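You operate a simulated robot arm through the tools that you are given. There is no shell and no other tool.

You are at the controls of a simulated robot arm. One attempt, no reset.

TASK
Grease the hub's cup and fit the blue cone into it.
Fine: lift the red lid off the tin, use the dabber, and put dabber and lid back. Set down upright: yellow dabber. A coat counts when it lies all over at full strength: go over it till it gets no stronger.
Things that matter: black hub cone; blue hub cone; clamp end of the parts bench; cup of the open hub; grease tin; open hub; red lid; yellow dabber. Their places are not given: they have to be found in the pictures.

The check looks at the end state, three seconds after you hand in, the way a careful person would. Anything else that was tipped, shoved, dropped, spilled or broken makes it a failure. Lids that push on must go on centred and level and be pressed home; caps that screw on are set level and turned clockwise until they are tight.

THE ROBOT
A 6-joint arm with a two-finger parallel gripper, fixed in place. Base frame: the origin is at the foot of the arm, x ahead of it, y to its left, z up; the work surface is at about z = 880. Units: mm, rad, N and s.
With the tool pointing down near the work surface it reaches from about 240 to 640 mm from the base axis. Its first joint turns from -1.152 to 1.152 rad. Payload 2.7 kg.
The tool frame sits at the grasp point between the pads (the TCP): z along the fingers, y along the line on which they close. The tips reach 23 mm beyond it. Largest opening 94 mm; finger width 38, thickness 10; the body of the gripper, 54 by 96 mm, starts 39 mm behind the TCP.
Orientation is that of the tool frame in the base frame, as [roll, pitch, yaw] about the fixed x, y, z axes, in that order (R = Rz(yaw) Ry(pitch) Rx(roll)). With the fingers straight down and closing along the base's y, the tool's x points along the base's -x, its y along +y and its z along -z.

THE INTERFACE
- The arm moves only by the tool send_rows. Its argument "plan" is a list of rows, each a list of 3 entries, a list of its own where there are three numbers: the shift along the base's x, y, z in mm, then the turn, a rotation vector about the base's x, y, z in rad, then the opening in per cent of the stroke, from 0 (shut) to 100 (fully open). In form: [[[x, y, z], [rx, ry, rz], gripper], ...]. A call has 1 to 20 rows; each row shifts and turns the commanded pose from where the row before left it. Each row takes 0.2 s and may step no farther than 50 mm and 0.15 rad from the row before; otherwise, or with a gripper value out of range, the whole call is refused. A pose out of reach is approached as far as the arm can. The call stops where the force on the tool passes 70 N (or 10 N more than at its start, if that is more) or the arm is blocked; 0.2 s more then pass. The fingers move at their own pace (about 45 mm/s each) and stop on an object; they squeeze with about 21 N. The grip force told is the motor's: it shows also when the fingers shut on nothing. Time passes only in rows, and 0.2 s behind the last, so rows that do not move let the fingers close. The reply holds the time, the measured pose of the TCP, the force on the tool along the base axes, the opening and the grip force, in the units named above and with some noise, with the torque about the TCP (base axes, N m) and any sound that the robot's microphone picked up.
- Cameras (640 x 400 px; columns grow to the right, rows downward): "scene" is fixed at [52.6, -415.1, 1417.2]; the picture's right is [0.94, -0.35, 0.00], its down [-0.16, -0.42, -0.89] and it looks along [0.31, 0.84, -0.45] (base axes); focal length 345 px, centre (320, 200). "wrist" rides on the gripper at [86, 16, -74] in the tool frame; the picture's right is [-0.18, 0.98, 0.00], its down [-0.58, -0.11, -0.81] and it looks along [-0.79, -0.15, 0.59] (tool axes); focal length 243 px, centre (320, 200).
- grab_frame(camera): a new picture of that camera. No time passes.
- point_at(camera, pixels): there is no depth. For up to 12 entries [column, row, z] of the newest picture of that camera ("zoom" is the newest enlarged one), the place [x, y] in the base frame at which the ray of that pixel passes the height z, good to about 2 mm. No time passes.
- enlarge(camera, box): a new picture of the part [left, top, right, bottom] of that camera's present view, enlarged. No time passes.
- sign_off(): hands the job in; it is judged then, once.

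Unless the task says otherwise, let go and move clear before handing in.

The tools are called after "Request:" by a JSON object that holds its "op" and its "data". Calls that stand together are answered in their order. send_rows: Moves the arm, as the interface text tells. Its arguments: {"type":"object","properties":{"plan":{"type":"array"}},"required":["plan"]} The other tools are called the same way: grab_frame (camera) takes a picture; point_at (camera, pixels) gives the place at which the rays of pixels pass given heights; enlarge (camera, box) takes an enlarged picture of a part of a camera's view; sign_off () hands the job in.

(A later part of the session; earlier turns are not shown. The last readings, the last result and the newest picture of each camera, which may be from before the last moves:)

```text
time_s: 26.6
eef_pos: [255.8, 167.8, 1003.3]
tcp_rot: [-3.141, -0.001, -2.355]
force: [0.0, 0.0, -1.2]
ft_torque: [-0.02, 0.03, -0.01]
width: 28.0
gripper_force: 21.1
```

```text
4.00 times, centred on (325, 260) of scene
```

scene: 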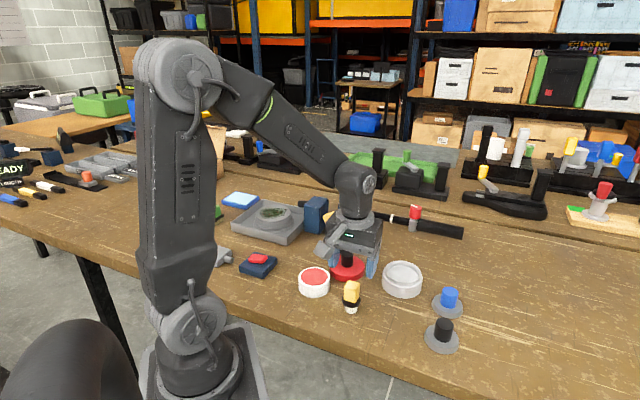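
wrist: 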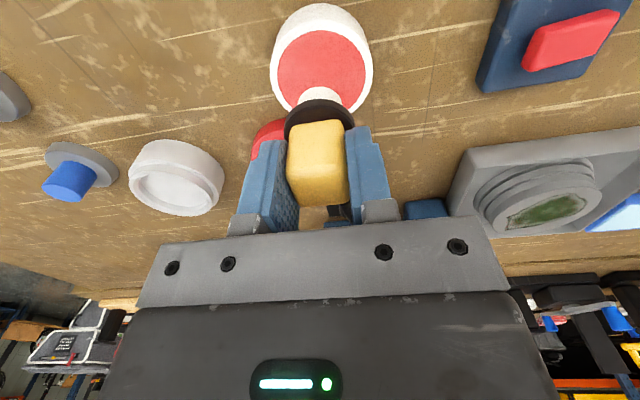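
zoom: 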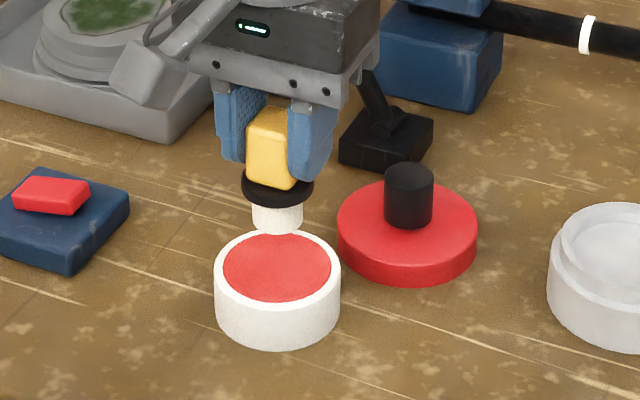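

The dabber hangs vertically over the tin centre. Lower until the tip meets the grease.

Request:
{"op": "send_rows", "data": {"plan": [[[0, 0, -15], [0, 0, 0], 10], [[0, 0, -10], [0, 0, 0], 10], [[0, 0, -4], [0, 0, 0], 10], [[0, 0, -2], [0, 0, 0], 10]]}}

Request:
{"op": "send_rows", "data": {"plan": [[[0, 0, -2], [0, 0, 0], 10]]}}

Request:
{"op": "send_rows", "data": {"plan": [[[0, 0, -2], [0, 0, 0], 10]]}}

Request:
{"op": "enlarge", "data": {"camera": "scene", "box": [265, 210, 385, 310]}}

```text
time_s: 27.6
eef_pos: [253.7, 169.2, 972.3]
tcp_rot: [-3.141, -0.001, -2.356]
force: [-0.4, 0.2, -0.1]
ft_torque: [0.02, 0.0, -0.01]
width: 27.7
gripper_force: 20.7
```

```text
time_s: 28.0
eef_pos: [254.4, 170.9, 971.1]
tcp_rot: [3.141, -0.001, -2.356]
force: [0.6, -0.2, -1.0]
ft_torque: [0.04, 0.0, 0.0]
width: 27.6
gripper_force: 21.2
```

```text
time_s: 28.4
eef_pos: [253.7, 170.5, 969.1]
tcp_rot: [-3.141, 0.002, -2.358]
force: [-4.6, -0.3, 12.7]
ft_torque: [-0.08, 0.23, -0.02]
width: 27.9
gripper_force: 20.6
```

```text
4.00 times, centred on (325, 260) of scene
```

zoom: 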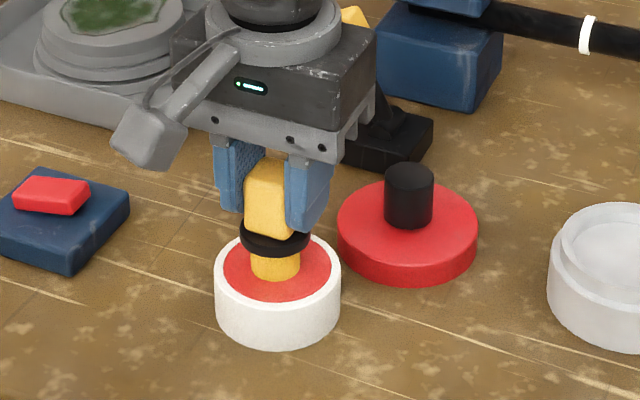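

The tip has picked up grease (it turned yellow) with contact at surface z≈910. Lift and move toward the hub to measure the cup.

Request:
{"op": "send_rows", "data": {"plan": [[[0, 0, 2], [0, 0, 0], 10], [[0, 0, 10], [0, 0, 0], 10], [[0, 0, 20], [0, 0, 0], 10], [[0, 0, 20], [0, 0, 0], 10], [[30, -4, 0], [0, 0, 0], 10], [[30, -4, 0], [0, 0, 0], 10], [[30, -4, 0], [0, 0, 0], 10], [[30, -4, 0], [0, 0, 0], 10], [[26, -4, 0], [0, 0, 0], 10], [[0, 0, 0], [0, 0, 0], 10]]}}

Request:
{"op": "grab_frame", "data": {"camera": "wrist"}}

Request:
{"op": "grab_frame", "data": {"camera": "scene"}}

Request:
{"op": "enlarge", "data": {"camera": "scene", "box": [370, 240, 470, 320]}}

Request:
{"op": "enlarge", "data": {"camera": "scene", "box": [280, 220, 380, 300]}}

```text
time_s: 30.6
eef_pos: [401.1, 148.6, 1020.1]
tcp_rot: [-3.14, 0.0, -2.356]
force: [0.3, 1.0, -0.4]
ft_torque: [0.02, -0.01, 0.0]
width: 27.7
gripper_force: 20.6
```

```text
taken
```

wrist: 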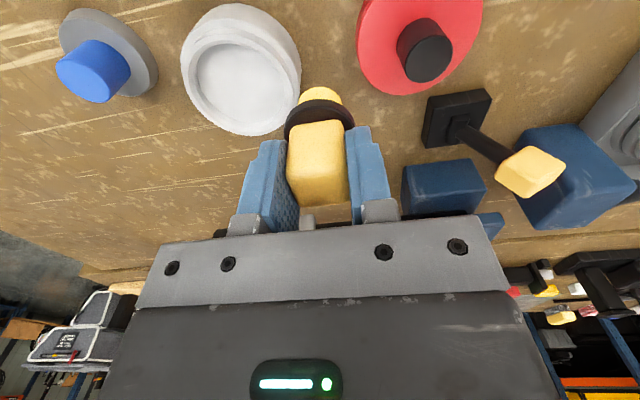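

```text
taken
```

scene: 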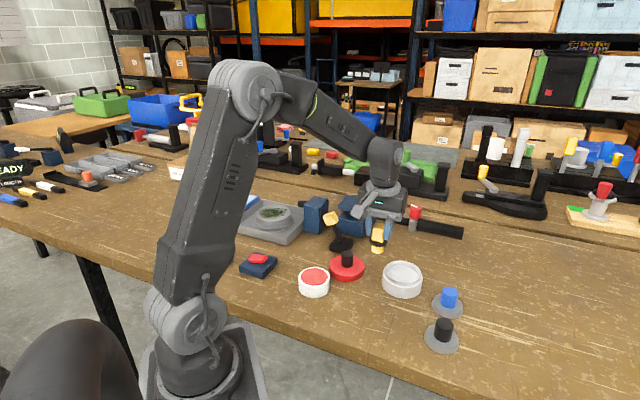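

```text
5.00 times, centred on (420, 280) of scene
```

zoom: 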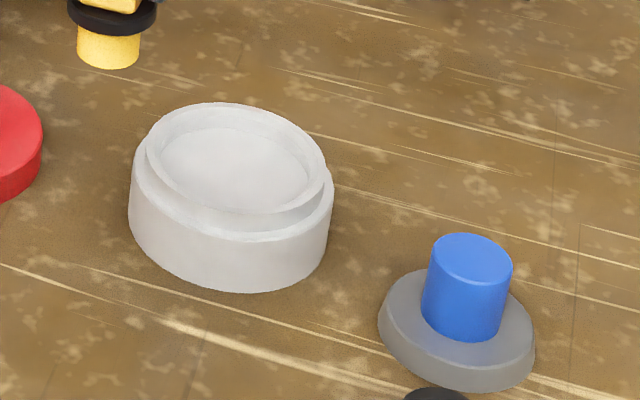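

```text
5.00 times, centred on (330, 260) of scene
```

zoom: 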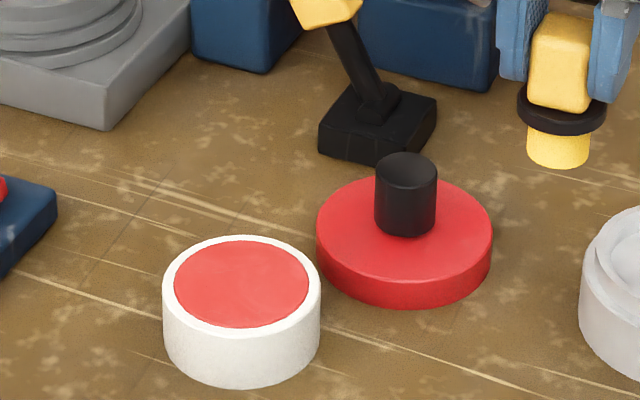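

The cup rim is at about (243,77) in the wrist image; enlarge to get rim and floor ellipses.

Request:
{"op": "enlarge", "data": {"camera": "wrist", "box": [165, 0, 315, 145]}}

Request:
{"op": "enlarge", "data": {"camera": "scene", "box": [378, 250, 428, 305]}}

```text
2.76 times, centred on (240, 72) of wrist
```

zoom: 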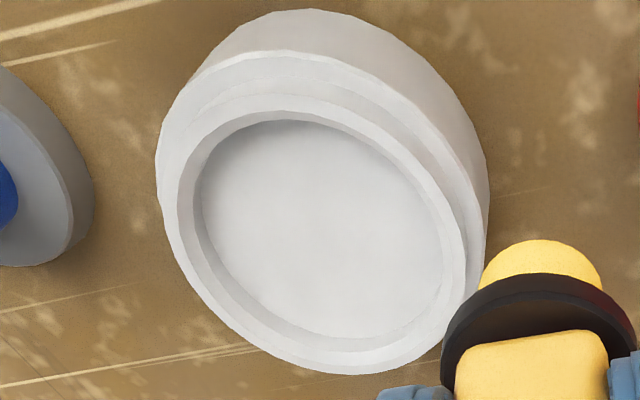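

```text
7.27 times, centred on (403, 278) of scene
```

zoom: 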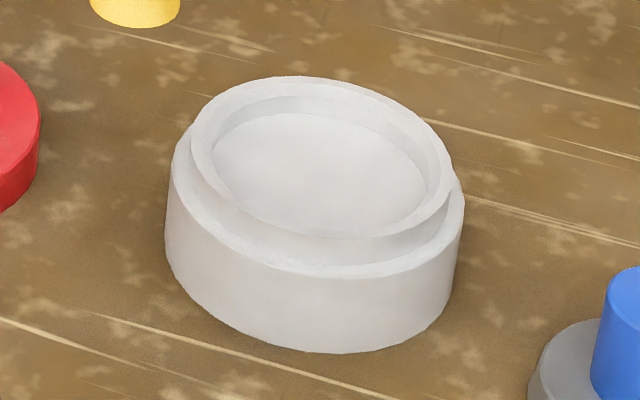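

Request:
{"op": "point_at", "data": {"camera": "wrist", "pixels": [[238.9, 84.3, 905], [238.9, 84.3, 910], [238.9, 84.3, 915], [238.9, 84.3, 920], [238.9, 84.3, 925]]}}

Request:
{"op": "point_at", "data": {"camera": "scene", "pixels": [[403.1, 272.2, 905], [403.1, 272.2, 910], [403.1, 272.2, 915], [403.1, 272.2, 920], [403.1, 272.2, 925]]}}

Request:
{"op": "point_at", "data": {"camera": "zoom", "pixels": [[190, 150, 915], [452, 200, 915], [300, 76, 915], [340, 240, 915], [213, 160, 906], [425, 190, 906], [295, 112, 906], [320, 237, 906], [168, 250, 880], [458, 285, 880], [320, 352, 880]]}}

```text
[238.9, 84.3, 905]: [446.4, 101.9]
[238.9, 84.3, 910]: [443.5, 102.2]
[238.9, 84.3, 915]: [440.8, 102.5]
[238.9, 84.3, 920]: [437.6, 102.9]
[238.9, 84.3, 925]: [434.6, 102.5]
```

```text
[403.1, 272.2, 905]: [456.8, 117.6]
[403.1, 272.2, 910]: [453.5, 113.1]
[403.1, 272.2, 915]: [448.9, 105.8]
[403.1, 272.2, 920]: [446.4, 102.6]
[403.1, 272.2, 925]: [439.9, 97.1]
```

```text
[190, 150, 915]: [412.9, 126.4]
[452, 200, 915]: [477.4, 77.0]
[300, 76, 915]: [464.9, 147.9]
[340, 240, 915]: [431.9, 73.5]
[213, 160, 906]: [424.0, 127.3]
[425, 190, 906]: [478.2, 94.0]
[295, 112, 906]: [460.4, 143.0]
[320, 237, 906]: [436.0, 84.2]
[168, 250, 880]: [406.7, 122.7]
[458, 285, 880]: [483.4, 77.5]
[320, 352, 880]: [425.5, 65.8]
```

Centre estimates ≈(440,103) with rim z≈918. I'll take a lower, nearer look to refine.

Request:
{"op": "send_rows", "data": {"plan": [[[0, 0, -18], [0, 0, 0], 10], [[0, 0, -16], [0, 0, 0], 10], [[0, 0, 0], [0, 0, 0], 10]]}}

Request:
{"op": "grab_frame", "data": {"camera": "wrist"}}

Request:
{"op": "enlarge", "data": {"camera": "wrist", "box": [145, 0, 305, 150]}}

Request:
{"op": "point_at", "data": {"camera": "zoom", "pixels": [[320, 200, 918]]}}

```text
time_s: 31.4
eef_pos: [400.3, 149.0, 985.7]
tcp_rot: [-3.14, 0.0, -2.358]
force: [0.3, 0.0, -1.0]
ft_torque: [0.02, 0.01, -0.02]
width: 27.8
gripper_force: 21.4
```

```text
taken
```

wrist: 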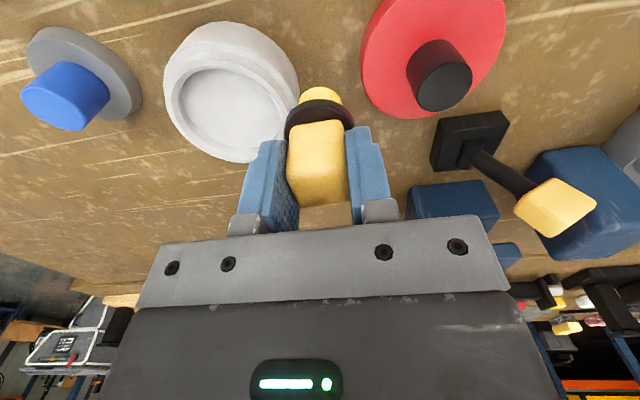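

```text
2.67 times, centred on (225, 75) of wrist
```

zoom: 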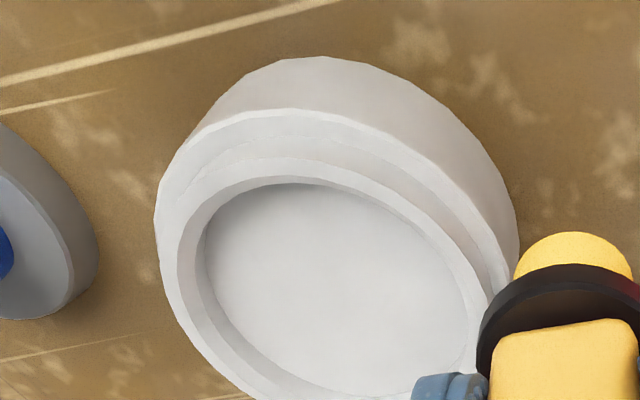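

```text
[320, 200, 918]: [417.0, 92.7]
```

Request:
{"op": "enlarge", "data": {"camera": "wrist", "box": [150, 70, 310, 170]}}

Request:
{"op": "point_at", "data": {"camera": "zoom", "pixels": [[320, 200, 918], [100, 60, 918]]}}

```text
4.00 times, centred on (230, 120) of wrist
```

zoom: 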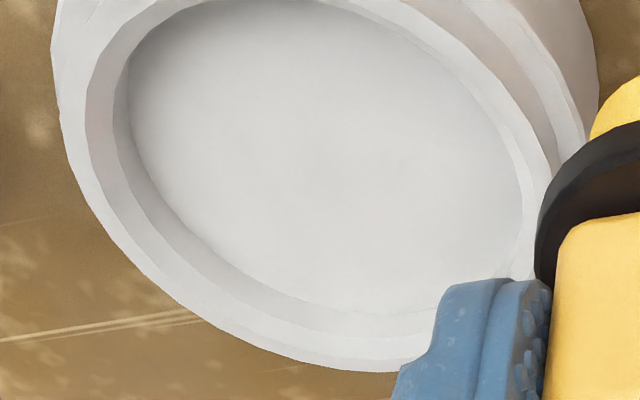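

```text
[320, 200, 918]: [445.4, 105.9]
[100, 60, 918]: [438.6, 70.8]
```

Request:
{"op": "point_at", "data": {"camera": "wrist", "pixels": [[230, 111, 905], [230, 111, 915], [230, 111, 918], [230, 111, 921], [171.2, 96, 918], [288.7, 118, 918], [221, 58.9, 918], [242.5, 163, 918]]}}

```text
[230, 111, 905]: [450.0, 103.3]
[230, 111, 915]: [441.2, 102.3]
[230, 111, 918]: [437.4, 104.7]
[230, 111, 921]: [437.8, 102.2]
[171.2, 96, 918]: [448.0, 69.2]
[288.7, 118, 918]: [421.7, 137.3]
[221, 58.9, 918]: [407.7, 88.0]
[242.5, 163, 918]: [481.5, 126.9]
```

Best estimate of cup centre is ≈(441,103.5). I'll bring the dabber above it and check alignment in both views.

Request:
{"op": "send_rows", "data": {"plan": [[[0, 0, 10], [0, 0, 0], 10], [[10, -11, 0], [0, 0, 0], 10], [[10, -11, 0], [0, 0, 0], 10], [[10, -11, 0], [0, 0, 0], 10], [[10.7, -12, 0], [0, 0, 0], 10], [[0, 0, 0], [0, 0, 0], 10]]}}

Request:
{"op": "grab_frame", "data": {"camera": "wrist"}}

Request:
{"op": "enlarge", "data": {"camera": "scene", "box": [350, 210, 470, 310]}}

Request:
{"op": "enlarge", "data": {"camera": "wrist", "box": [250, 0, 400, 130]}}

```text
time_s: 32.8
eef_pos: [440.2, 106.0, 996.8]
tcp_rot: [3.141, 0.0, -2.356]
force: [-0.5, -0.6, -0.3]
ft_torque: [0.03, -0.01, 0.01]
width: 27.8
gripper_force: 21.5
```

```text
taken
```

wrist: 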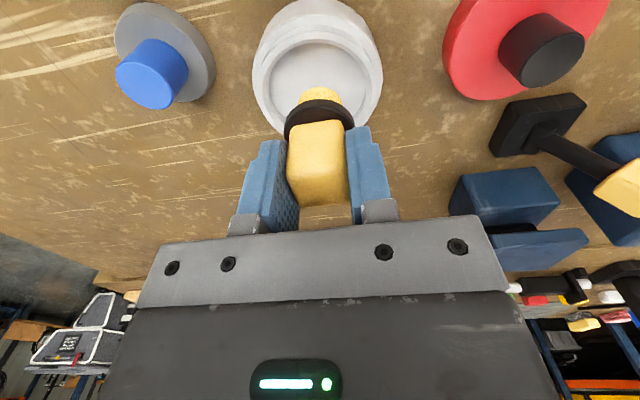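

```text
4.00 times, centred on (410, 260) of scene
```

zoom: 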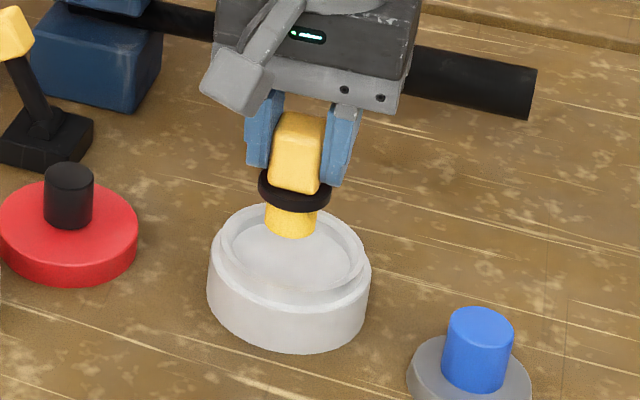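

```text
3.08 times, centred on (325, 65) of wrist
```

zoom: 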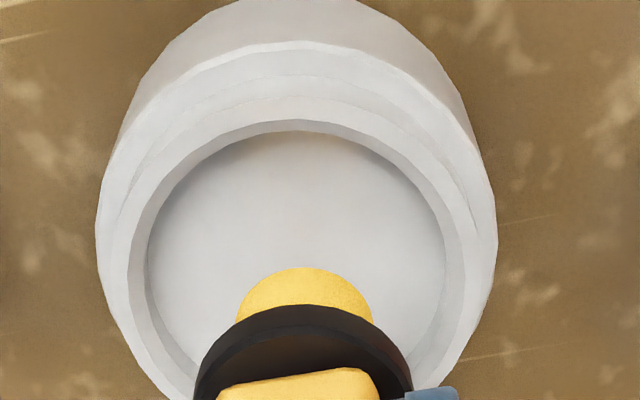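

In the wrist view the cup centre is ~1.8 mm to the left of the dabber axis, so I shift (+1.2,−1.2). Then lower to touch the cup floor.

Request:
{"op": "send_rows", "data": {"plan": [[[1.2, -1.2, -10], [0, 0, 0], 10], [[0, 0, -6], [0, 0, 0], 10], [[0, 0, -3], [0, 0, 0], 10], [[0, 0, -2], [0, 0, 0], 10]]}}

Request:
{"op": "send_rows", "data": {"plan": [[[0, 0, -2], [0, 0, 0], 10]]}}

Request:
{"op": "send_rows", "data": {"plan": [[[0, 0, -2], [0, 0, 0], 10]]}}

Request:
{"op": "enlarge", "data": {"camera": "scene", "box": [350, 210, 470, 310]}}

Request:
{"op": "enlarge", "data": {"camera": "wrist", "box": [240, 0, 400, 130]}}

```text
time_s: 33.8
eef_pos: [443.1, 103.2, 975.5]
tcp_rot: [-3.141, 0.0, -2.357]
force: [0.0, 0.7, -0.8]
ft_torque: [0.0, 0.0, 0.02]
width: 27.9
gripper_force: 21.2
```

```text
time_s: 34.2
eef_pos: [441.9, 104.1, 973.6]
tcp_rot: [3.141, -0.002, -2.358]
force: [0.5, -0.2, -1.7]
ft_torque: [-0.01, -0.02, -0.02]
width: 27.5
gripper_force: 21.2
```

```text
time_s: 34.6
eef_pos: [441.8, 102.8, 972.2]
tcp_rot: [-3.141, 0.001, -2.357]
force: [-0.6, 1.0, -0.7]
ft_torque: [0.02, -0.01, 0.0]
width: 27.9
gripper_force: 21.2
```

```text
4.00 times, centred on (410, 260) of scene
```

zoom: 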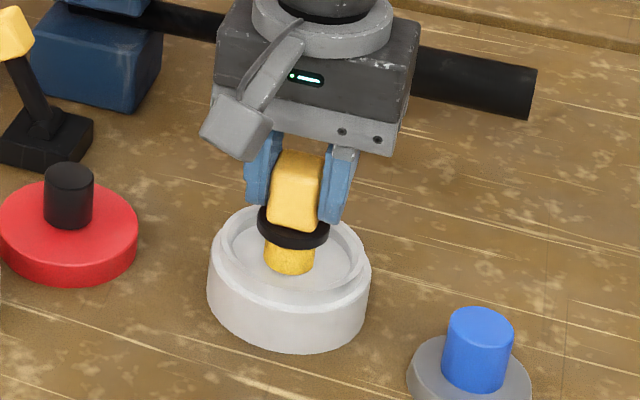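

```text
3.08 times, centred on (320, 65) of wrist
```

zoom: 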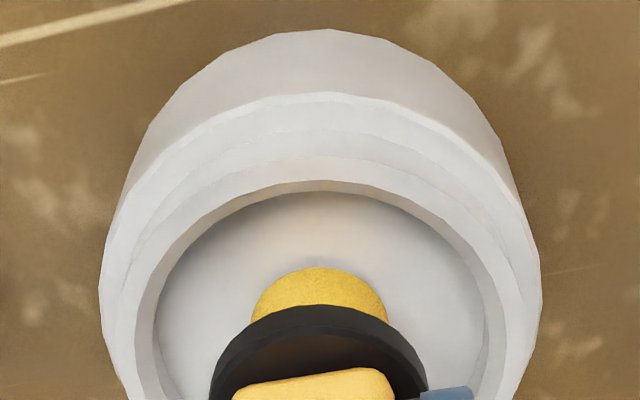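

Laterally centred now (cup 152–490, tip ~320). Continue down.

Request:
{"op": "send_rows", "data": {"plan": [[[0, 0, -2], [0, 0, 0], 10]]}}

Request:
{"op": "send_rows", "data": {"plan": [[[0, 0, -2], [0, 0, 0], 10]]}}

Request:
{"op": "send_rows", "data": {"plan": [[[0, 0, -1.5], [0, 0, 0], 10]]}}

Request:
{"op": "enlarge", "data": {"camera": "scene", "box": [350, 210, 470, 310]}}

Request:
{"op": "enlarge", "data": {"camera": "wrist", "box": [240, 0, 400, 130]}}

```text
time_s: 35.0
eef_pos: [442.8, 104.0, 970.3]
tcp_rot: [3.141, 0.0, -2.355]
force: [0.6, -0.4, -1.0]
ft_torque: [0.01, 0.0, -0.01]
width: 27.7
gripper_force: 20.5
```

```text
time_s: 35.4
eef_pos: [444.0, 104.3, 969.2]
tcp_rot: [-3.141, 0.002, -2.357]
force: [-3.4, 1.7, 9.9]
ft_torque: [0.0, 0.22, -0.01]
width: 27.5
gripper_force: 21.4
```

```text
time_s: 35.8
eef_pos: [444.2, 103.3, 968.5]
tcp_rot: [-3.14, 0.005, -2.354]
force: [-2.8, 2.9, 17.0]
ft_torque: [0.09, 0.11, -0.02]
width: 27.7
gripper_force: 20.6
```

```text
4.00 times, centred on (410, 260) of scene
```

zoom: 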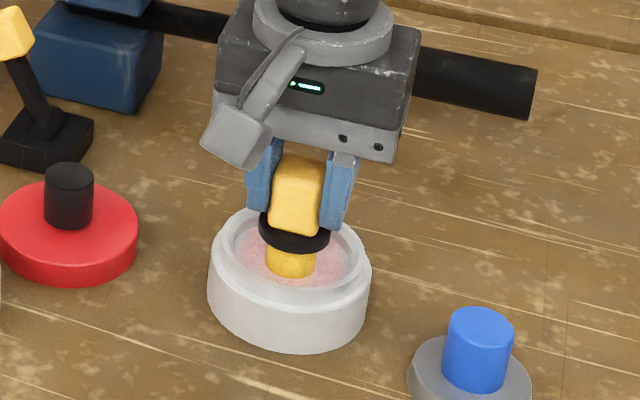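

```text
3.08 times, centred on (320, 65) of wrist
```

zoom: 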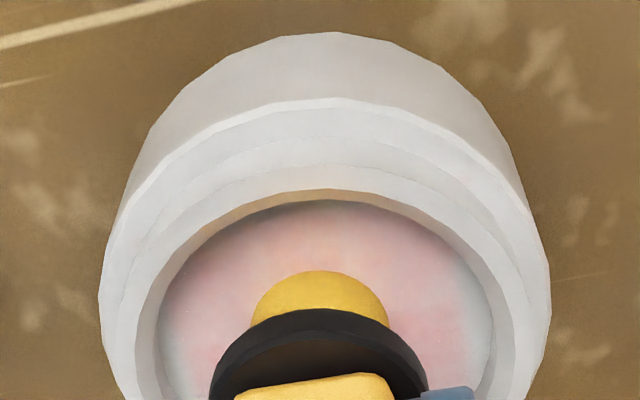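

Contact gives a pink coat spreading from the dabber over the cup floor. I'll lighten the pressure a little and sweep in small circles (r ≈10 mm) around the centre.

Request:
{"op": "send_rows", "data": {"plan": [[[0, 0, 0.7], [0, 0, 0], 10], [[5, 0, 0], [0, 0, 0], 10], [[5, 0, 0], [0, 0, 0], 10], [[-2.9, 7.1, 0], [0, 0, 0], 10], [[-7.1, 2.9, 0], [0, 0, 0], 10], [[-7.1, -2.9, 0], [0, 0, 0], 10], [[-2.9, -7.1, 0], [0, 0, 0], 10], [[2.9, -7.1, 0], [0, 0, 0], 10], [[7.1, -2.9, 0], [0, 0, 0], 10], [[7.1, 2.9, 0], [0, 0, 0], 10], [[2.9, 7.1, 0], [0, 0, 0], 10]]}}

Request:
{"op": "enlarge", "data": {"camera": "scene", "box": [350, 210, 470, 310]}}

Request:
{"op": "enlarge", "data": {"camera": "wrist", "box": [240, 0, 400, 130]}}

```text
time_s: 38.2
eef_pos: [451.2, 102.9, 966.8]
tcp_rot: [-3.141, -0.002, -2.356]
force: [-1.2, -2.7, 6.8]
ft_torque: [-0.13, -0.04, -0.05]
width: 27.6
gripper_force: 20.7
```

```text
4.00 times, centred on (410, 260) of scene
```

zoom: 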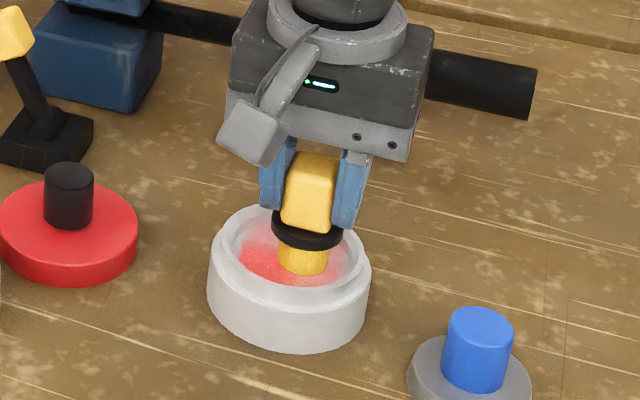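

```text
3.08 times, centred on (320, 65) of wrist
```

zoom: 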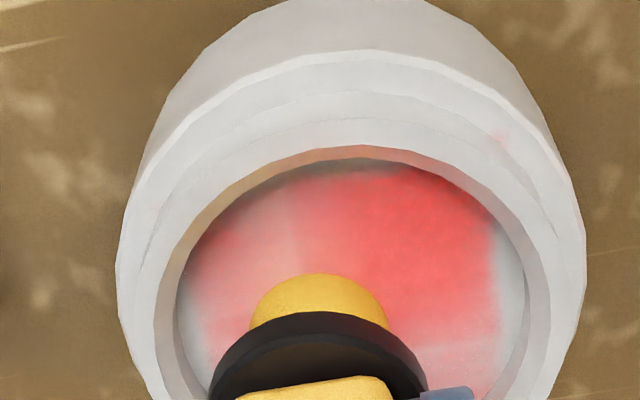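

The coat strengthens where I pass. Make a wider circle (r≈14), then an inner one.

Request:
{"op": "send_rows", "data": {"plan": [[[4, 0, 0], [0, 0, 0], 10], [[-1.9, 7, 0], [0, 0, 0], 10], [[-5.1, 5.1, 0], [0, 0, 0], 10], [[-7, 1.9, 0], [0, 0, 0], 10], [[-7, -1.9, 0], [0, 0, 0], 10], [[-5.1, -5.1, 0], [0, 0, 0], 10], [[-1.9, -7, 0], [0, 0, 0], 10], [[1.9, -7, 0], [0, 0, 0], 10], [[5.1, -5.1, 0], [0, 0, 0], 10], [[7, -1.9, 0], [0, 0, 0], 10], [[7, 1.9, 0], [0, 0, 0], 10], [[5.1, 5.1, 0], [0, 0, 0], 10], [[1.9, 7, 0], [0, 0, 0], 10]]}}

Request:
{"op": "enlarge", "data": {"camera": "scene", "box": [350, 210, 470, 310]}}

Request:
{"op": "enlarge", "data": {"camera": "wrist", "box": [240, 0, 400, 130]}}

```text
time_s: 41.0
eef_pos: [456.2, 104.0, 968.0]
tcp_rot: [-3.141, -0.001, -2.358]
force: [0.5, -0.5, -1.2]
ft_torque: [0.03, 0.05, -0.01]
width: 27.8
gripper_force: 21.1
```

```text
4.00 times, centred on (410, 260) of scene
```

zoom: 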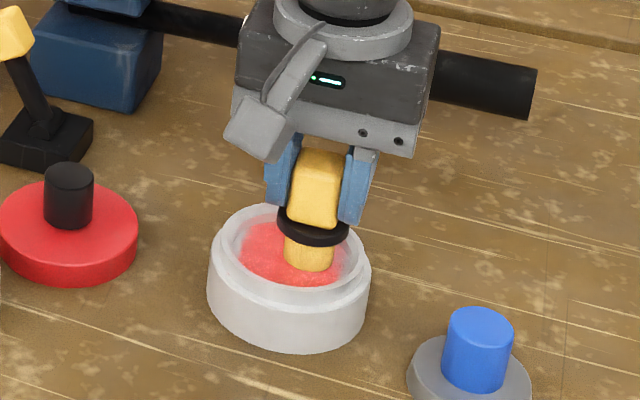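

```text
3.08 times, centred on (320, 65) of wrist
```

zoom: 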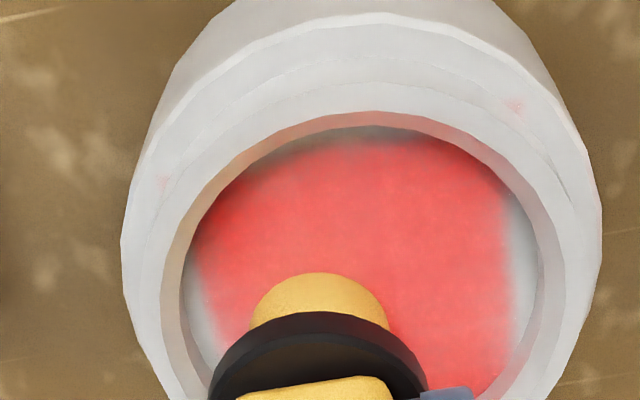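

Coat is building evenly; contact was lost at the end (−1.2 N). Lower 1 mm, do another pass on the rim circle in the other direction and the centre.

Request:
{"op": "send_rows", "data": {"plan": [[[-1, 0, -1], [0, 0, 0], 10], [[-1.8, -6.5, 0], [0, 0, 0], 10], [[-4.7, -4.7, 0], [0, 0, 0], 10], [[-6.5, -1.8, 0], [0, 0, 0], 10], [[-6.5, 1.8, 0], [0, 0, 0], 10], [[-4.7, 4.7, 0], [0, 0, 0], 10], [[-1.8, 6.5, 0], [0, 0, 0], 10], [[1.8, 6.5, 0], [0, 0, 0], 10], [[4.7, 4.7, 0], [0, 0, 0], 10], [[6.5, 1.8, 0], [0, 0, 0], 10], [[6.5, -1.8, 0], [0, 0, 0], 10], [[4.7, -4.7, 0], [0, 0, 0], 10], [[1.8, -6.5, 0], [0, 0, 0], 10], [[-6.5, 0, 0], [0, 0, 0], 10], [[-6.5, 0, 0], [0, 0, 0], 10], [[0, 0, 0], [0, 0, 0], 10]]}}

Request:
{"op": "send_rows", "data": {"plan": [[[0, 0, 10], [0, 0, 0], 10], [[-10, 10, 15], [0, 0, 0], 10], [[-15, 15, 5], [0, 0, 0], 10], [[-15, 15, 0], [0, 0, 0], 10], [[0, 0, 0], [0, 0, 0], 10]]}}

Request:
{"op": "enlarge", "data": {"camera": "scene", "box": [350, 210, 470, 310]}}

Request:
{"op": "grab_frame", "data": {"camera": "wrist"}}

Request:
{"op": "enlarge", "data": {"camera": "wrist", "box": [165, 0, 355, 145]}}

```text
time_s: 44.4
eef_pos: [441.9, 105.5, 967.7]
tcp_rot: [3.142, 0.002, -2.357]
force: [2.3, -0.7, 4.3]
ft_torque: [0.01, -0.16, -0.01]
width: 27.8
gripper_force: 21.5
```

```text
time_s: 45.6
eef_pos: [402.3, 144.2, 996.0]
tcp_rot: [3.141, 0.001, -2.356]
force: [0.6, -0.3, -0.1]
ft_torque: [0.02, -0.01, -0.05]
width: 27.5
gripper_force: 21.1
```

```text
4.00 times, centred on (410, 260) of scene
```

zoom: 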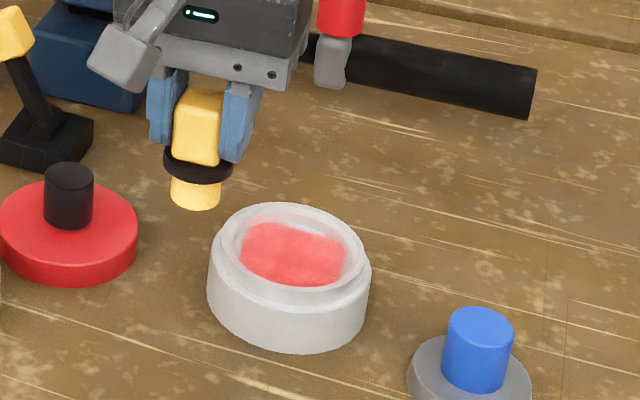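

```text
taken
```

wrist: 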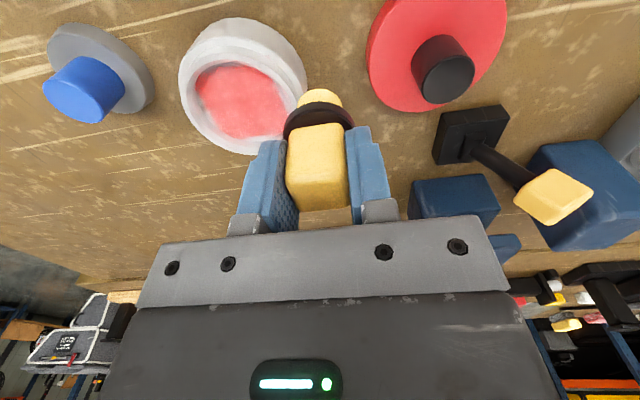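

```text
2.76 times, centred on (260, 72) of wrist
```

zoom: 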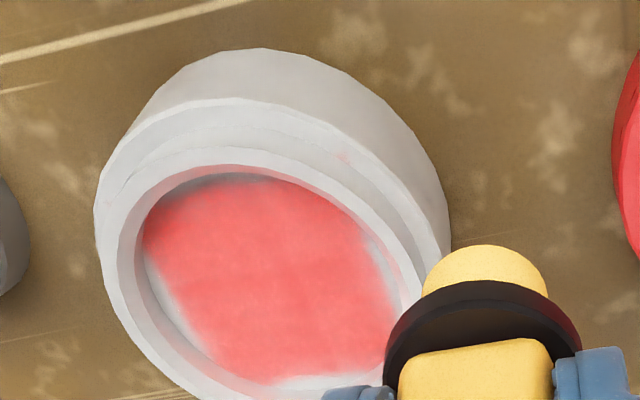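

A squarish pink patch now covers most of the floor. Zoom in to judge evenness before reloading.

Request:
{"op": "enlarge", "data": {"camera": "wrist", "box": [180, 50, 310, 155]}}

Request:
{"op": "enlarge", "data": {"camera": "scene", "box": [378, 255, 428, 300]}}

```text
3.81 times, centred on (245, 102) of wrist
```

zoom: 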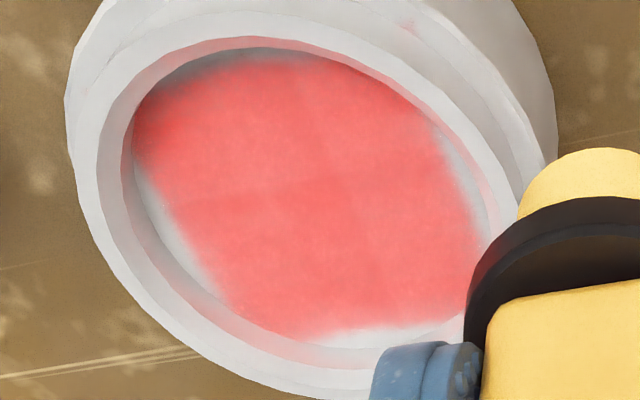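

```text
8.89 times, centred on (403, 278) of scene
```

zoom: 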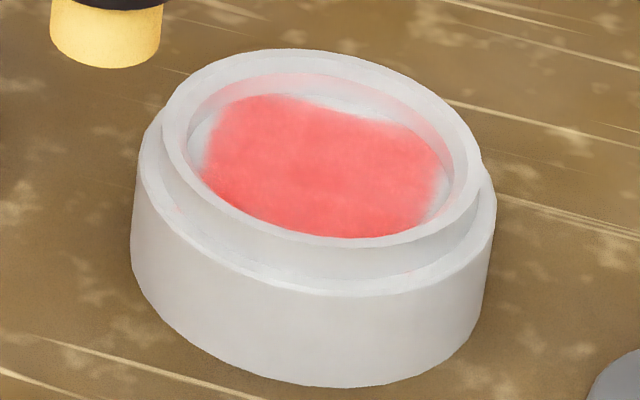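

There's still room for it to get stronger (faint cell seams visible). Go back to the tin to reload.

Request:
{"op": "send_rows", "data": {"plan": [[[-20, 3, 8], [0, 0, 0], 10], [[-30, 5, 0], [0, 0, 0], 10], [[-30, 5, 0], [0, 0, 0], 10], [[-30, 5, 0], [0, 0, 0], 10], [[-30, 6, 0], [0, 0, 0], 10], [[-8, 1.5, 0], [0, 0, 0], 10], [[0, 0, -15], [0, 0, 0], 10], [[0, 0, -11], [0, 0, 0], 10], [[0, 0, -4], [0, 0, 0], 10], [[0, 0, -2], [0, 0, 0], 10], [[0, 0, -2], [0, 0, 0], 10]]}}

Request:
{"op": "send_rows", "data": {"plan": [[[0, 0, -1.5], [0, 0, 0], 10]]}}

Request:
{"op": "enlarge", "data": {"camera": "scene", "box": [265, 210, 385, 310]}}

```text
time_s: 48.0
eef_pos: [254.3, 167.9, 970.6]
tcp_rot: [-3.141, -0.001, -2.356]
force: [0.3, -0.5, 0.0]
ft_torque: [0.02, -0.01, 0.01]
width: 27.8
gripper_force: 21.4
```

```text
time_s: 48.4
eef_pos: [255.2, 170.0, 968.5]
tcp_rot: [-3.142, 0.0, -2.356]
force: [0.5, -0.1, -1.4]
ft_torque: [0.0, 0.02, 0.02]
width: 27.7
gripper_force: 21.0
```

```text
4.00 times, centred on (325, 260) of scene
```

zoom: 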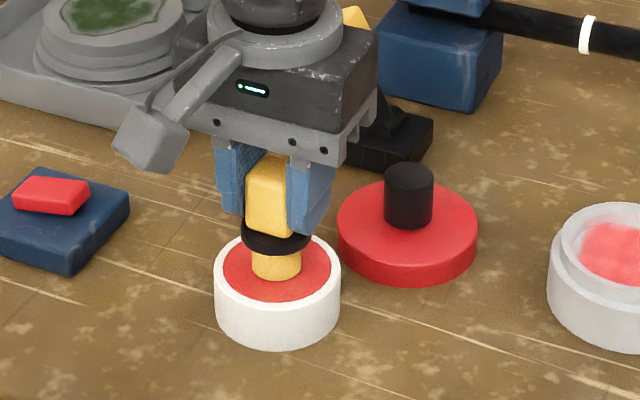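

Request:
{"op": "send_rows", "data": {"plan": [[[0, 0, -1.5], [0, 0, 0], 10]]}}

Request:
{"op": "send_rows", "data": {"plan": [[[0, 0, -1], [0, 0, 0], 10], [[0, 0, 0], [0, 0, 0], 10]]}}

Request:
{"op": "enlarge", "data": {"camera": "scene", "box": [265, 210, 385, 310]}}

```text
time_s: 48.8
eef_pos: [255.6, 170.3, 966.4]
tcp_rot: [-3.141, 0.001, -2.357]
force: [-0.6, -0.7, -0.8]
ft_torque: [-0.02, 0.0, -0.01]
width: 27.8
gripper_force: 21.0
```

```text
time_s: 49.4
eef_pos: [254.3, 168.4, 966.1]
tcp_rot: [3.141, 0.002, -2.355]
force: [-0.3, -3.6, 12.6]
ft_torque: [-0.11, -0.01, -0.02]
width: 27.7
gripper_force: 21.5
```

```text
4.00 times, centred on (325, 260) of scene
```

zoom: 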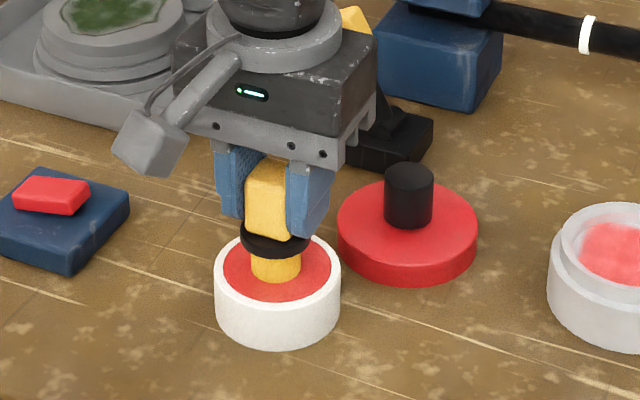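

Reloaded (tip deep yellow, 12.6 N). Carry back to the hub.

Request:
{"op": "send_rows", "data": {"plan": [[[0, 0, 3], [0, 0, 0], 10], [[0, 0, 15], [0, 0, 0], 10], [[0, 0, 17], [0, 0, 0], 10], [[37.5, -13.2, 0], [0, 0, 0], 10], [[37.5, -13.2, 0], [0, 0, 0], 10], [[37.5, -13.2, 0], [0, 0, 0], 10], [[37.5, -13.2, 0], [0, 0, 0], 10], [[37.5, -13.2, 0], [0, 0, 0], 10], [[0, 0, 0], [0, 0, 0], 10], [[0, 0, -15], [0, 0, 0], 10], [[0, 0, -13], [0, 0, 0], 10], [[0, 0, -4], [0, 0, 0], 10]]}}

Request:
{"op": "send_rows", "data": {"plan": [[[0, 0, -1.5], [0, 0, 0], 10]]}}

Request:
{"op": "enlarge", "data": {"camera": "wrist", "box": [240, 0, 400, 130]}}

```text
time_s: 52.0
eef_pos: [442.6, 104.4, 967.9]
tcp_rot: [3.141, 0.001, -2.356]
force: [0.4, 0.5, -0.3]
ft_torque: [0.02, 0.03, -0.01]
width: 27.8
gripper_force: 21.1
```

```text
time_s: 52.4
eef_pos: [441.6, 102.6, 968.4]
tcp_rot: [3.142, 0.0, -2.358]
force: [1.2, -0.6, -1.9]
ft_torque: [-0.04, -0.02, 0.0]
width: 27.6
gripper_force: 20.7
```

```text
3.08 times, centred on (320, 65) of wrist
```

zoom: 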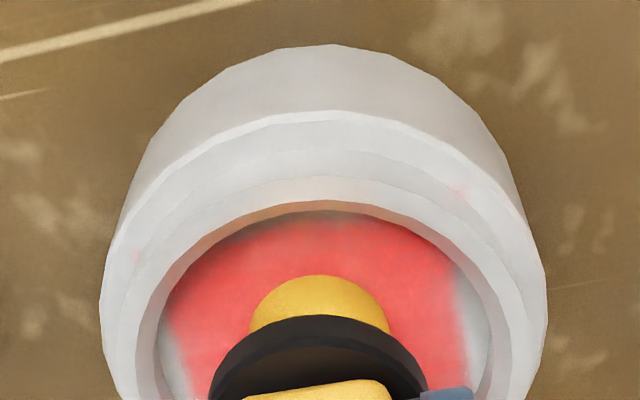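

Request:
{"op": "send_rows", "data": {"plan": [[[0, 0, -1.5], [0, 0, 0], 10]]}}

Request:
{"op": "send_rows", "data": {"plan": [[[0, 0, -1.2], [0, 0, 0], 10]]}}

```text
time_s: 52.8
eef_pos: [443.1, 102.2, 966.3]
tcp_rot: [-3.141, 0.0, -2.356]
force: [0.4, -0.5, -1.2]
ft_torque: [-0.02, -0.02, 0.0]
width: 27.9
gripper_force: 20.5
```

```text
time_s: 53.2
eef_pos: [443.2, 102.4, 967.0]
tcp_rot: [-3.141, 0.003, -2.358]
force: [-2.2, -1.2, 10.3]
ft_torque: [0.03, 0.12, -0.01]
width: 27.8
gripper_force: 21.3
```

In contact (10 N). Raster over ±11 mm.

Request:
{"op": "send_rows", "data": {"plan": [[[-5.5, -5.5, 0], [0, 0, 0], 10], [[-5.5, -5.5, 0], [0, 0, 0], 10], [[7.3, 0, 0], [0, 0, 0], 10], [[7.4, 0, 0], [0, 0, 0], 10], [[7.3, 0, 0], [0, 0, 0], 10], [[0, 7.3, 0], [0, 0, 0], 10], [[-7.3, 0, 0], [0, 0, 0], 10], [[-7.4, 0, 0], [0, 0, 0], 10], [[-7.3, 0, 0], [0, 0, 0], 10], [[0, 7.4, 0], [0, 0, 0], 10], [[7.3, 0, 0], [0, 0, 0], 10], [[7.4, 0, 0], [0, 0, 0], 10], [[7.3, 0, 0], [0, 0, 0], 10], [[0, 7.3, 0], [0, 0, 0], 10], [[-7.3, 0, 0], [0, 0, 0], 10], [[-7.4, 0, 0], [0, 0, 0], 10], [[-7.3, 0, 0], [0, 0, 0], 10], [[5.5, -5.5, 0], [0, 0, 0], 10], [[5.5, -5.5, 0], [0, 0, 0], 10]]}}

Request:
{"op": "enlarge", "data": {"camera": "wrist", "box": [240, 0, 400, 130]}}

Request:
{"op": "enlarge", "data": {"camera": "scene", "box": [350, 210, 470, 310]}}

```text
time_s: 57.2
eef_pos: [441.5, 102.9, 964.7]
tcp_rot: [3.142, -0.001, -2.357]
force: [-0.9, 1.8, 2.9]
ft_torque: [0.13, 0.07, 0.01]
width: 27.9
gripper_force: 21.2
```

```text
3.08 times, centred on (320, 65) of wrist
```

zoom: 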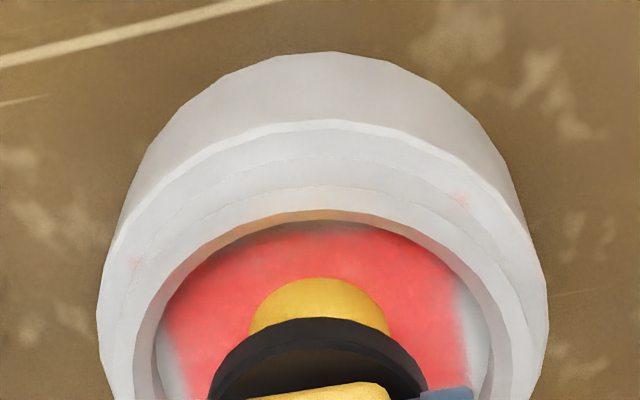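

```text
4.00 times, centred on (410, 260) of scene
```

zoom: 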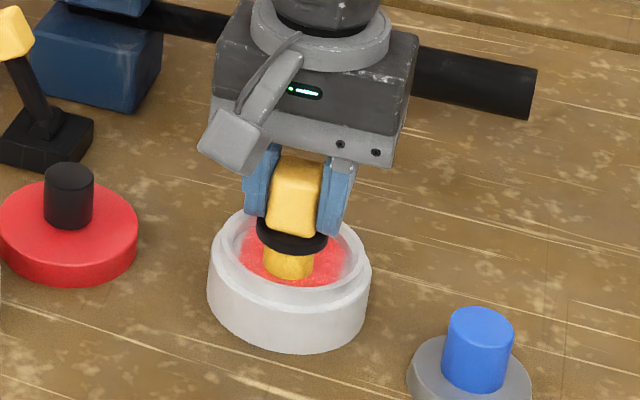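

Same patch boundary as before, so the coat's area really is that square. Do a second raster at right angles with a hair more pressure.

Request:
{"op": "send_rows", "data": {"plan": [[[-5.5, -5.5, -0.4], [0, 0, 0], 10], [[-5.5, -5.5, 0], [0, 0, 0], 10], [[0, 7.3, 0], [0, 0, 0], 10], [[0, 7.4, 0], [0, 0, 0], 10], [[0, 7.3, 0], [0, 0, 0], 10], [[7.3, 0, 0], [0, 0, 0], 10], [[0, -7.3, 0], [0, 0, 0], 10], [[0, -7.4, 0], [0, 0, 0], 10], [[0, -7.3, 0], [0, 0, 0], 10], [[7.4, 0, 0], [0, 0, 0], 10], [[0, 7.3, 0], [0, 0, 0], 10], [[0, 7.4, 0], [0, 0, 0], 10], [[0, 7.3, 0], [0, 0, 0], 10], [[7.3, 0, 0], [0, 0, 0], 10], [[0, -7.3, 0], [0, 0, 0], 10], [[0, -7.4, 0], [0, 0, 0], 10], [[0, -7.3, 0], [0, 0, 0], 10], [[-5.5, 5.5, 0], [0, 0, 0], 10], [[-5.5, 5.5, 0], [0, 0, 0], 10]]}}

Request:
{"op": "send_rows", "data": {"plan": [[[0, 0, 10], [0, 0, 0], 10], [[-10, 10, 15], [0, 0, 0], 10], [[-15, 15, 5], [0, 0, 0], 10], [[-15, 15, 0], [0, 0, 0], 10], [[0, 0, 0], [0, 0, 0], 10]]}}

Request:
{"op": "enlarge", "data": {"camera": "wrist", "box": [180, 50, 310, 155]}}

Request:
{"op": "enlarge", "data": {"camera": "scene", "box": [378, 255, 428, 300]}}

```text
time_s: 61.2
eef_pos: [440.1, 103.4, 966.6]
tcp_rot: [3.141, 0.0, -2.355]
force: [0.6, -1.0, 5.6]
ft_torque: [-0.02, -0.16, -0.05]
width: 27.7
gripper_force: 20.6
```

```text
time_s: 62.4
eef_pos: [402.1, 142.7, 995.2]
tcp_rot: [-3.141, -0.001, -2.356]
force: [0.5, 1.1, -0.9]
ft_torque: [0.01, -0.02, 0.0]
width: 27.8
gripper_force: 20.2
```

```text
3.81 times, centred on (245, 102) of wrist
```

zoom: 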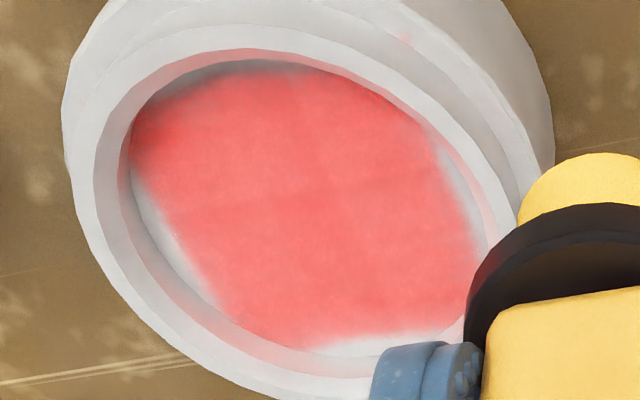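

```text
8.89 times, centred on (403, 278) of scene
```

zoom: 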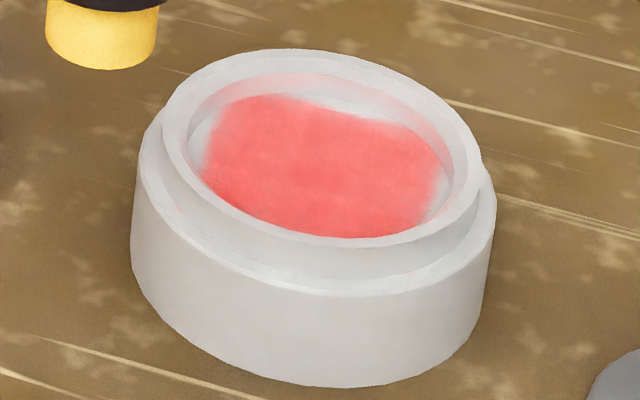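

Coat looks almost saturated and more even. I'll reload once more and go over it to confirm it gets no stronger.

Request:
{"op": "send_rows", "data": {"plan": [[[-20, 3, 8], [0, 0, 0], 10], [[-30, 5, 0], [0, 0, 0], 10], [[-30, 5, 0], [0, 0, 0], 10], [[-30, 6, 0], [0, 0, 0], 10], [[-30, 6, 0], [0, 0, 0], 10], [[-7.5, 1.5, 0], [0, 0, 0], 10], [[0, 0, -15], [0, 0, 0], 10], [[0, 0, -13], [0, 0, 0], 10], [[0, 0, -5], [0, 0, 0], 10], [[0, 0, -2], [0, 0, 0], 10], [[0, 0, -1.5], [0, 0, 0], 10]]}}

Request:
{"op": "send_rows", "data": {"plan": [[[0, 0, -1.2], [0, 0, 0], 10]]}}

Request:
{"op": "send_rows", "data": {"plan": [[[0, 0, -1.2], [0, 0, 0], 10]]}}

```text
time_s: 64.8
eef_pos: [253.3, 169.5, 966.9]
tcp_rot: [3.14, -0.002, -2.357]
force: [0.1, 0.2, -1.0]
ft_torque: [0.0, 0.03, 0.04]
width: 27.8
gripper_force: 21.3
```

```text
time_s: 65.2
eef_pos: [253.0, 169.7, 965.1]
tcp_rot: [-3.141, 0.001, -2.356]
force: [-2.5, -2.8, 9.3]
ft_torque: [-0.02, 0.05, -0.01]
width: 27.9
gripper_force: 21.2
```

```text
time_s: 65.6
eef_pos: [255.1, 171.0, 964.1]
tcp_rot: [-3.141, 0.002, -2.357]
force: [-5.1, -0.5, 22.0]
ft_torque: [-0.1, 0.19, -0.03]
width: 27.6
gripper_force: 21.2
```

Loaded again (22 N). Return to the hub and raster a last time.

Request:
{"op": "send_rows", "data": {"plan": [[[0, 0, 3], [0, 0, 0], 10], [[0, 0, 15], [0, 0, 0], 10], [[0, 0, 17], [0, 0, 0], 10], [[37.5, -13.2, 0], [0, 0, 0], 10], [[37.5, -13.2, 0], [0, 0, 0], 10], [[37.5, -13.2, 0], [0, 0, 0], 10], [[37.5, -13.2, 0], [0, 0, 0], 10], [[38, -13.2, 0], [0, 0, 0], 10], [[0, 0, 0], [0, 0, 0], 10], [[0, 0, -15], [0, 0, 0], 10], [[0, 0, -13], [0, 0, 0], 10], [[0, 0, -5], [0, 0, 0], 10]]}}

Request:
{"op": "send_rows", "data": {"plan": [[[0, 0, -1.2], [0, 0, 0], 10]]}}

Request:
{"op": "send_rows", "data": {"plan": [[[0, 0, -0.8], [0, 0, 0], 10]]}}

```text
time_s: 68.2
eef_pos: [443.1, 103.5, 967.8]
tcp_rot: [-3.141, 0.001, -2.355]
force: [0.1, 0.2, -0.5]
ft_torque: [-0.02, 0.0, 0.0]
width: 27.7
gripper_force: 21.1
```

```text
time_s: 68.6
eef_pos: [442.7, 102.8, 965.3]
tcp_rot: [-3.141, 0.0, -2.356]
force: [-1.1, -0.2, -1.6]
ft_torque: [0.0, 0.01, -0.02]
width: 27.8
gripper_force: 21.1
```

```text
time_s: 69.0
eef_pos: [442.4, 103.8, 964.6]
tcp_rot: [-3.141, 0.001, -2.356]
force: [-2.4, -0.4, 3.2]
ft_torque: [-0.01, 0.04, 0.01]
width: 27.6
gripper_force: 20.4
```

Light contact. One more raster, with a little extra pressure.

Request:
{"op": "send_rows", "data": {"plan": [[[-6, -6, -0.7], [0, 0, 0], 10], [[-6, -6, 0], [0, 0, 0], 10], [[8, 0, 0], [0, 0, 0], 10], [[8, 0, 0], [0, 0, 0], 10], [[8, 0, 0], [0, 0, 0], 10], [[0, 8, 0], [0, 0, 0], 10], [[-8, 0, 0], [0, 0, 0], 10], [[-8, 0, 0], [0, 0, 0], 10], [[-8, 0, 0], [0, 0, 0], 10], [[0, 8, 0], [0, 0, 0], 10], [[8, 0, 0], [0, 0, 0], 10], [[8, 0, 0], [0, 0, 0], 10], [[8, 0, 0], [0, 0, 0], 10], [[0, 8, 0], [0, 0, 0], 10], [[-8, 0, 0], [0, 0, 0], 10], [[-8, 0, 0], [0, 0, 0], 10], [[-8, 0, 0], [0, 0, 0], 10], [[6, -6, 0], [0, 0, 0], 10], [[6, -6, 0], [0, 0, 0], 10]]}}

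Request:
{"op": "send_rows", "data": {"plan": [[[-6, -6, 0], [0, 0, 0], 10], [[-6, -6, 0], [0, 0, 0], 10], [[0, 8, 0], [0, 0, 0], 10], [[0, 8, 0], [0, 0, 0], 10], [[0, 8, 0], [0, 0, 0], 10], [[8, 0, 0], [0, 0, 0], 10], [[0, -8, 0], [0, 0, 0], 10], [[0, -8, 0], [0, 0, 0], 10], [[0, -8, 0], [0, 0, 0], 10], [[8, 0, 0], [0, 0, 0], 10], [[0, 8, 0], [0, 0, 0], 10], [[0, 8, 0], [0, 0, 0], 10], [[0, 8, 0], [0, 0, 0], 10], [[8, 0, 0], [0, 0, 0], 10], [[0, -8, 0], [0, 0, 0], 10], [[0, -8, 0], [0, 0, 0], 10], [[0, -8, 0], [0, 0, 0], 10], [[-6, 6, 0], [0, 0, 0], 10], [[-6, 6, 0], [0, 0, 0], 10]]}}

Request:
{"op": "send_rows", "data": {"plan": [[[0, 0, 10], [0, 0, 0], 10], [[-10, 10, 15], [0, 0, 0], 10], [[-15, 15, 5], [0, 0, 0], 10], [[-15, 15, 0], [0, 0, 0], 10], [[0, 0, 0], [0, 0, 0], 10]]}}

Request:
{"op": "enlarge", "data": {"camera": "wrist", "box": [180, 50, 310, 155]}}

Request:
{"op": "enlarge", "data": {"camera": "scene", "box": [378, 255, 428, 300]}}

```text
time_s: 73.0
eef_pos: [443.1, 102.4, 962.9]
tcp_rot: [3.141, 0.0, -2.357]
force: [0.4, -0.2, -0.7]
ft_torque: [-0.01, 0.0, -0.02]
width: 27.9
gripper_force: 20.8
```

```text
time_s: 77.0
eef_pos: [442.1, 102.4, 963.8]
tcp_rot: [3.141, -0.001, -2.356]
force: [0.2, -0.4, -0.1]
ft_torque: [0.01, -0.01, 0.0]
width: 27.9
gripper_force: 21.0
```

```text
time_s: 78.2
eef_pos: [401.1, 142.8, 991.8]
tcp_rot: [-3.141, 0.001, -2.356]
force: [-0.8, 0.1, -0.7]
ft_torque: [0.07, 0.02, 0.02]
width: 27.8
gripper_force: 21.2
```

```text
3.81 times, centred on (245, 102) of wrist
```

zoom: 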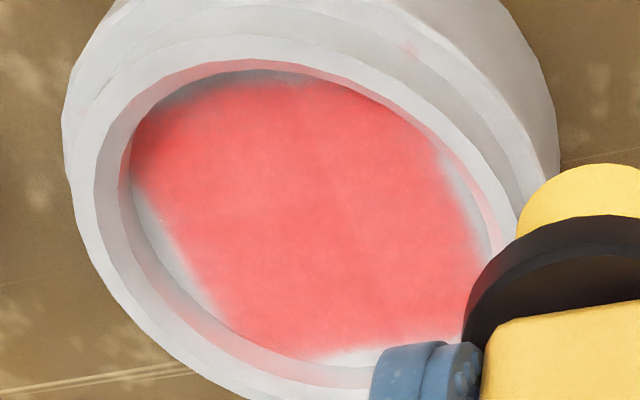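

```text
8.89 times, centred on (403, 278) of scene
```

zoom: 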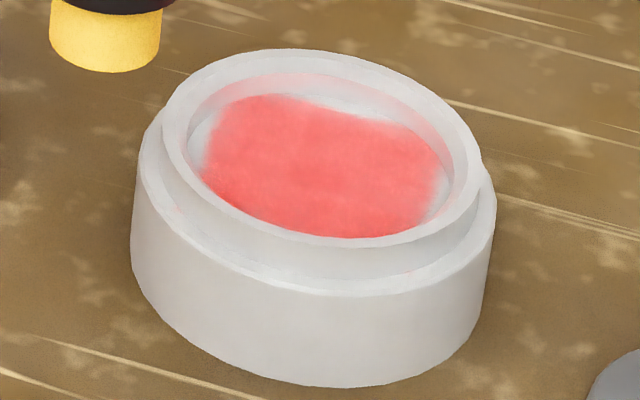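

The look is unchanged from the previous pass, so the coat is at full strength. Now take the dabber back to its original spot (303,77.5).

Request:
{"op": "send_rows", "data": {"plan": [[[-20, -7, 8], [0, 0, 0], 10], [[-25, -17, 0], [0, 0, 0], 10], [[-25, -20, 0], [0, 0, 0], 10], [[-28.5, -21, 0], [0, 0, 0], 10], [[0, 0, -20], [0, 0, 0], 10], [[0, 0, -20], [0, 0, 0], 10], [[0, 0, -15], [0, 0, 0], 10], [[0, 0, 0], [0, 0, 0], 10]]}}

Request:
{"op": "grab_frame", "data": {"camera": "wrist"}}

Request:
{"op": "enlarge", "data": {"camera": "scene", "box": [300, 240, 400, 320]}}

```text
time_s: 80.0
eef_pos: [302.8, 79.0, 945.7]
tcp_rot: [3.14, 0.0, -2.356]
force: [0.5, 0.6, -0.4]
ft_torque: [0.0, 0.0, -0.02]
width: 27.7
gripper_force: 21.3
```

```text
taken
```

wrist: 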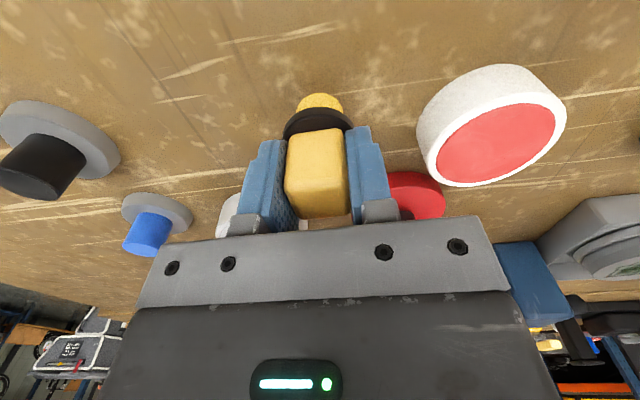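

```text
5.00 times, centred on (350, 280) of scene
```

zoom: 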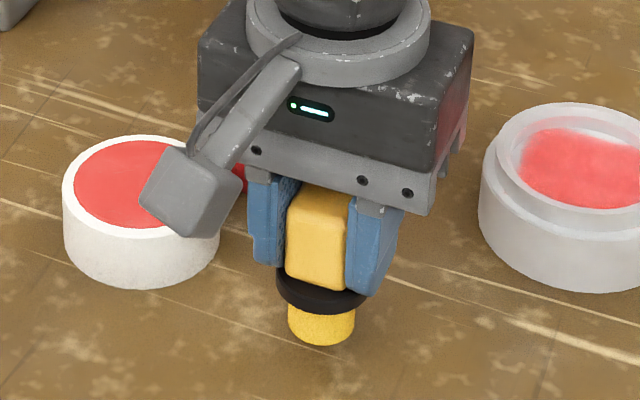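

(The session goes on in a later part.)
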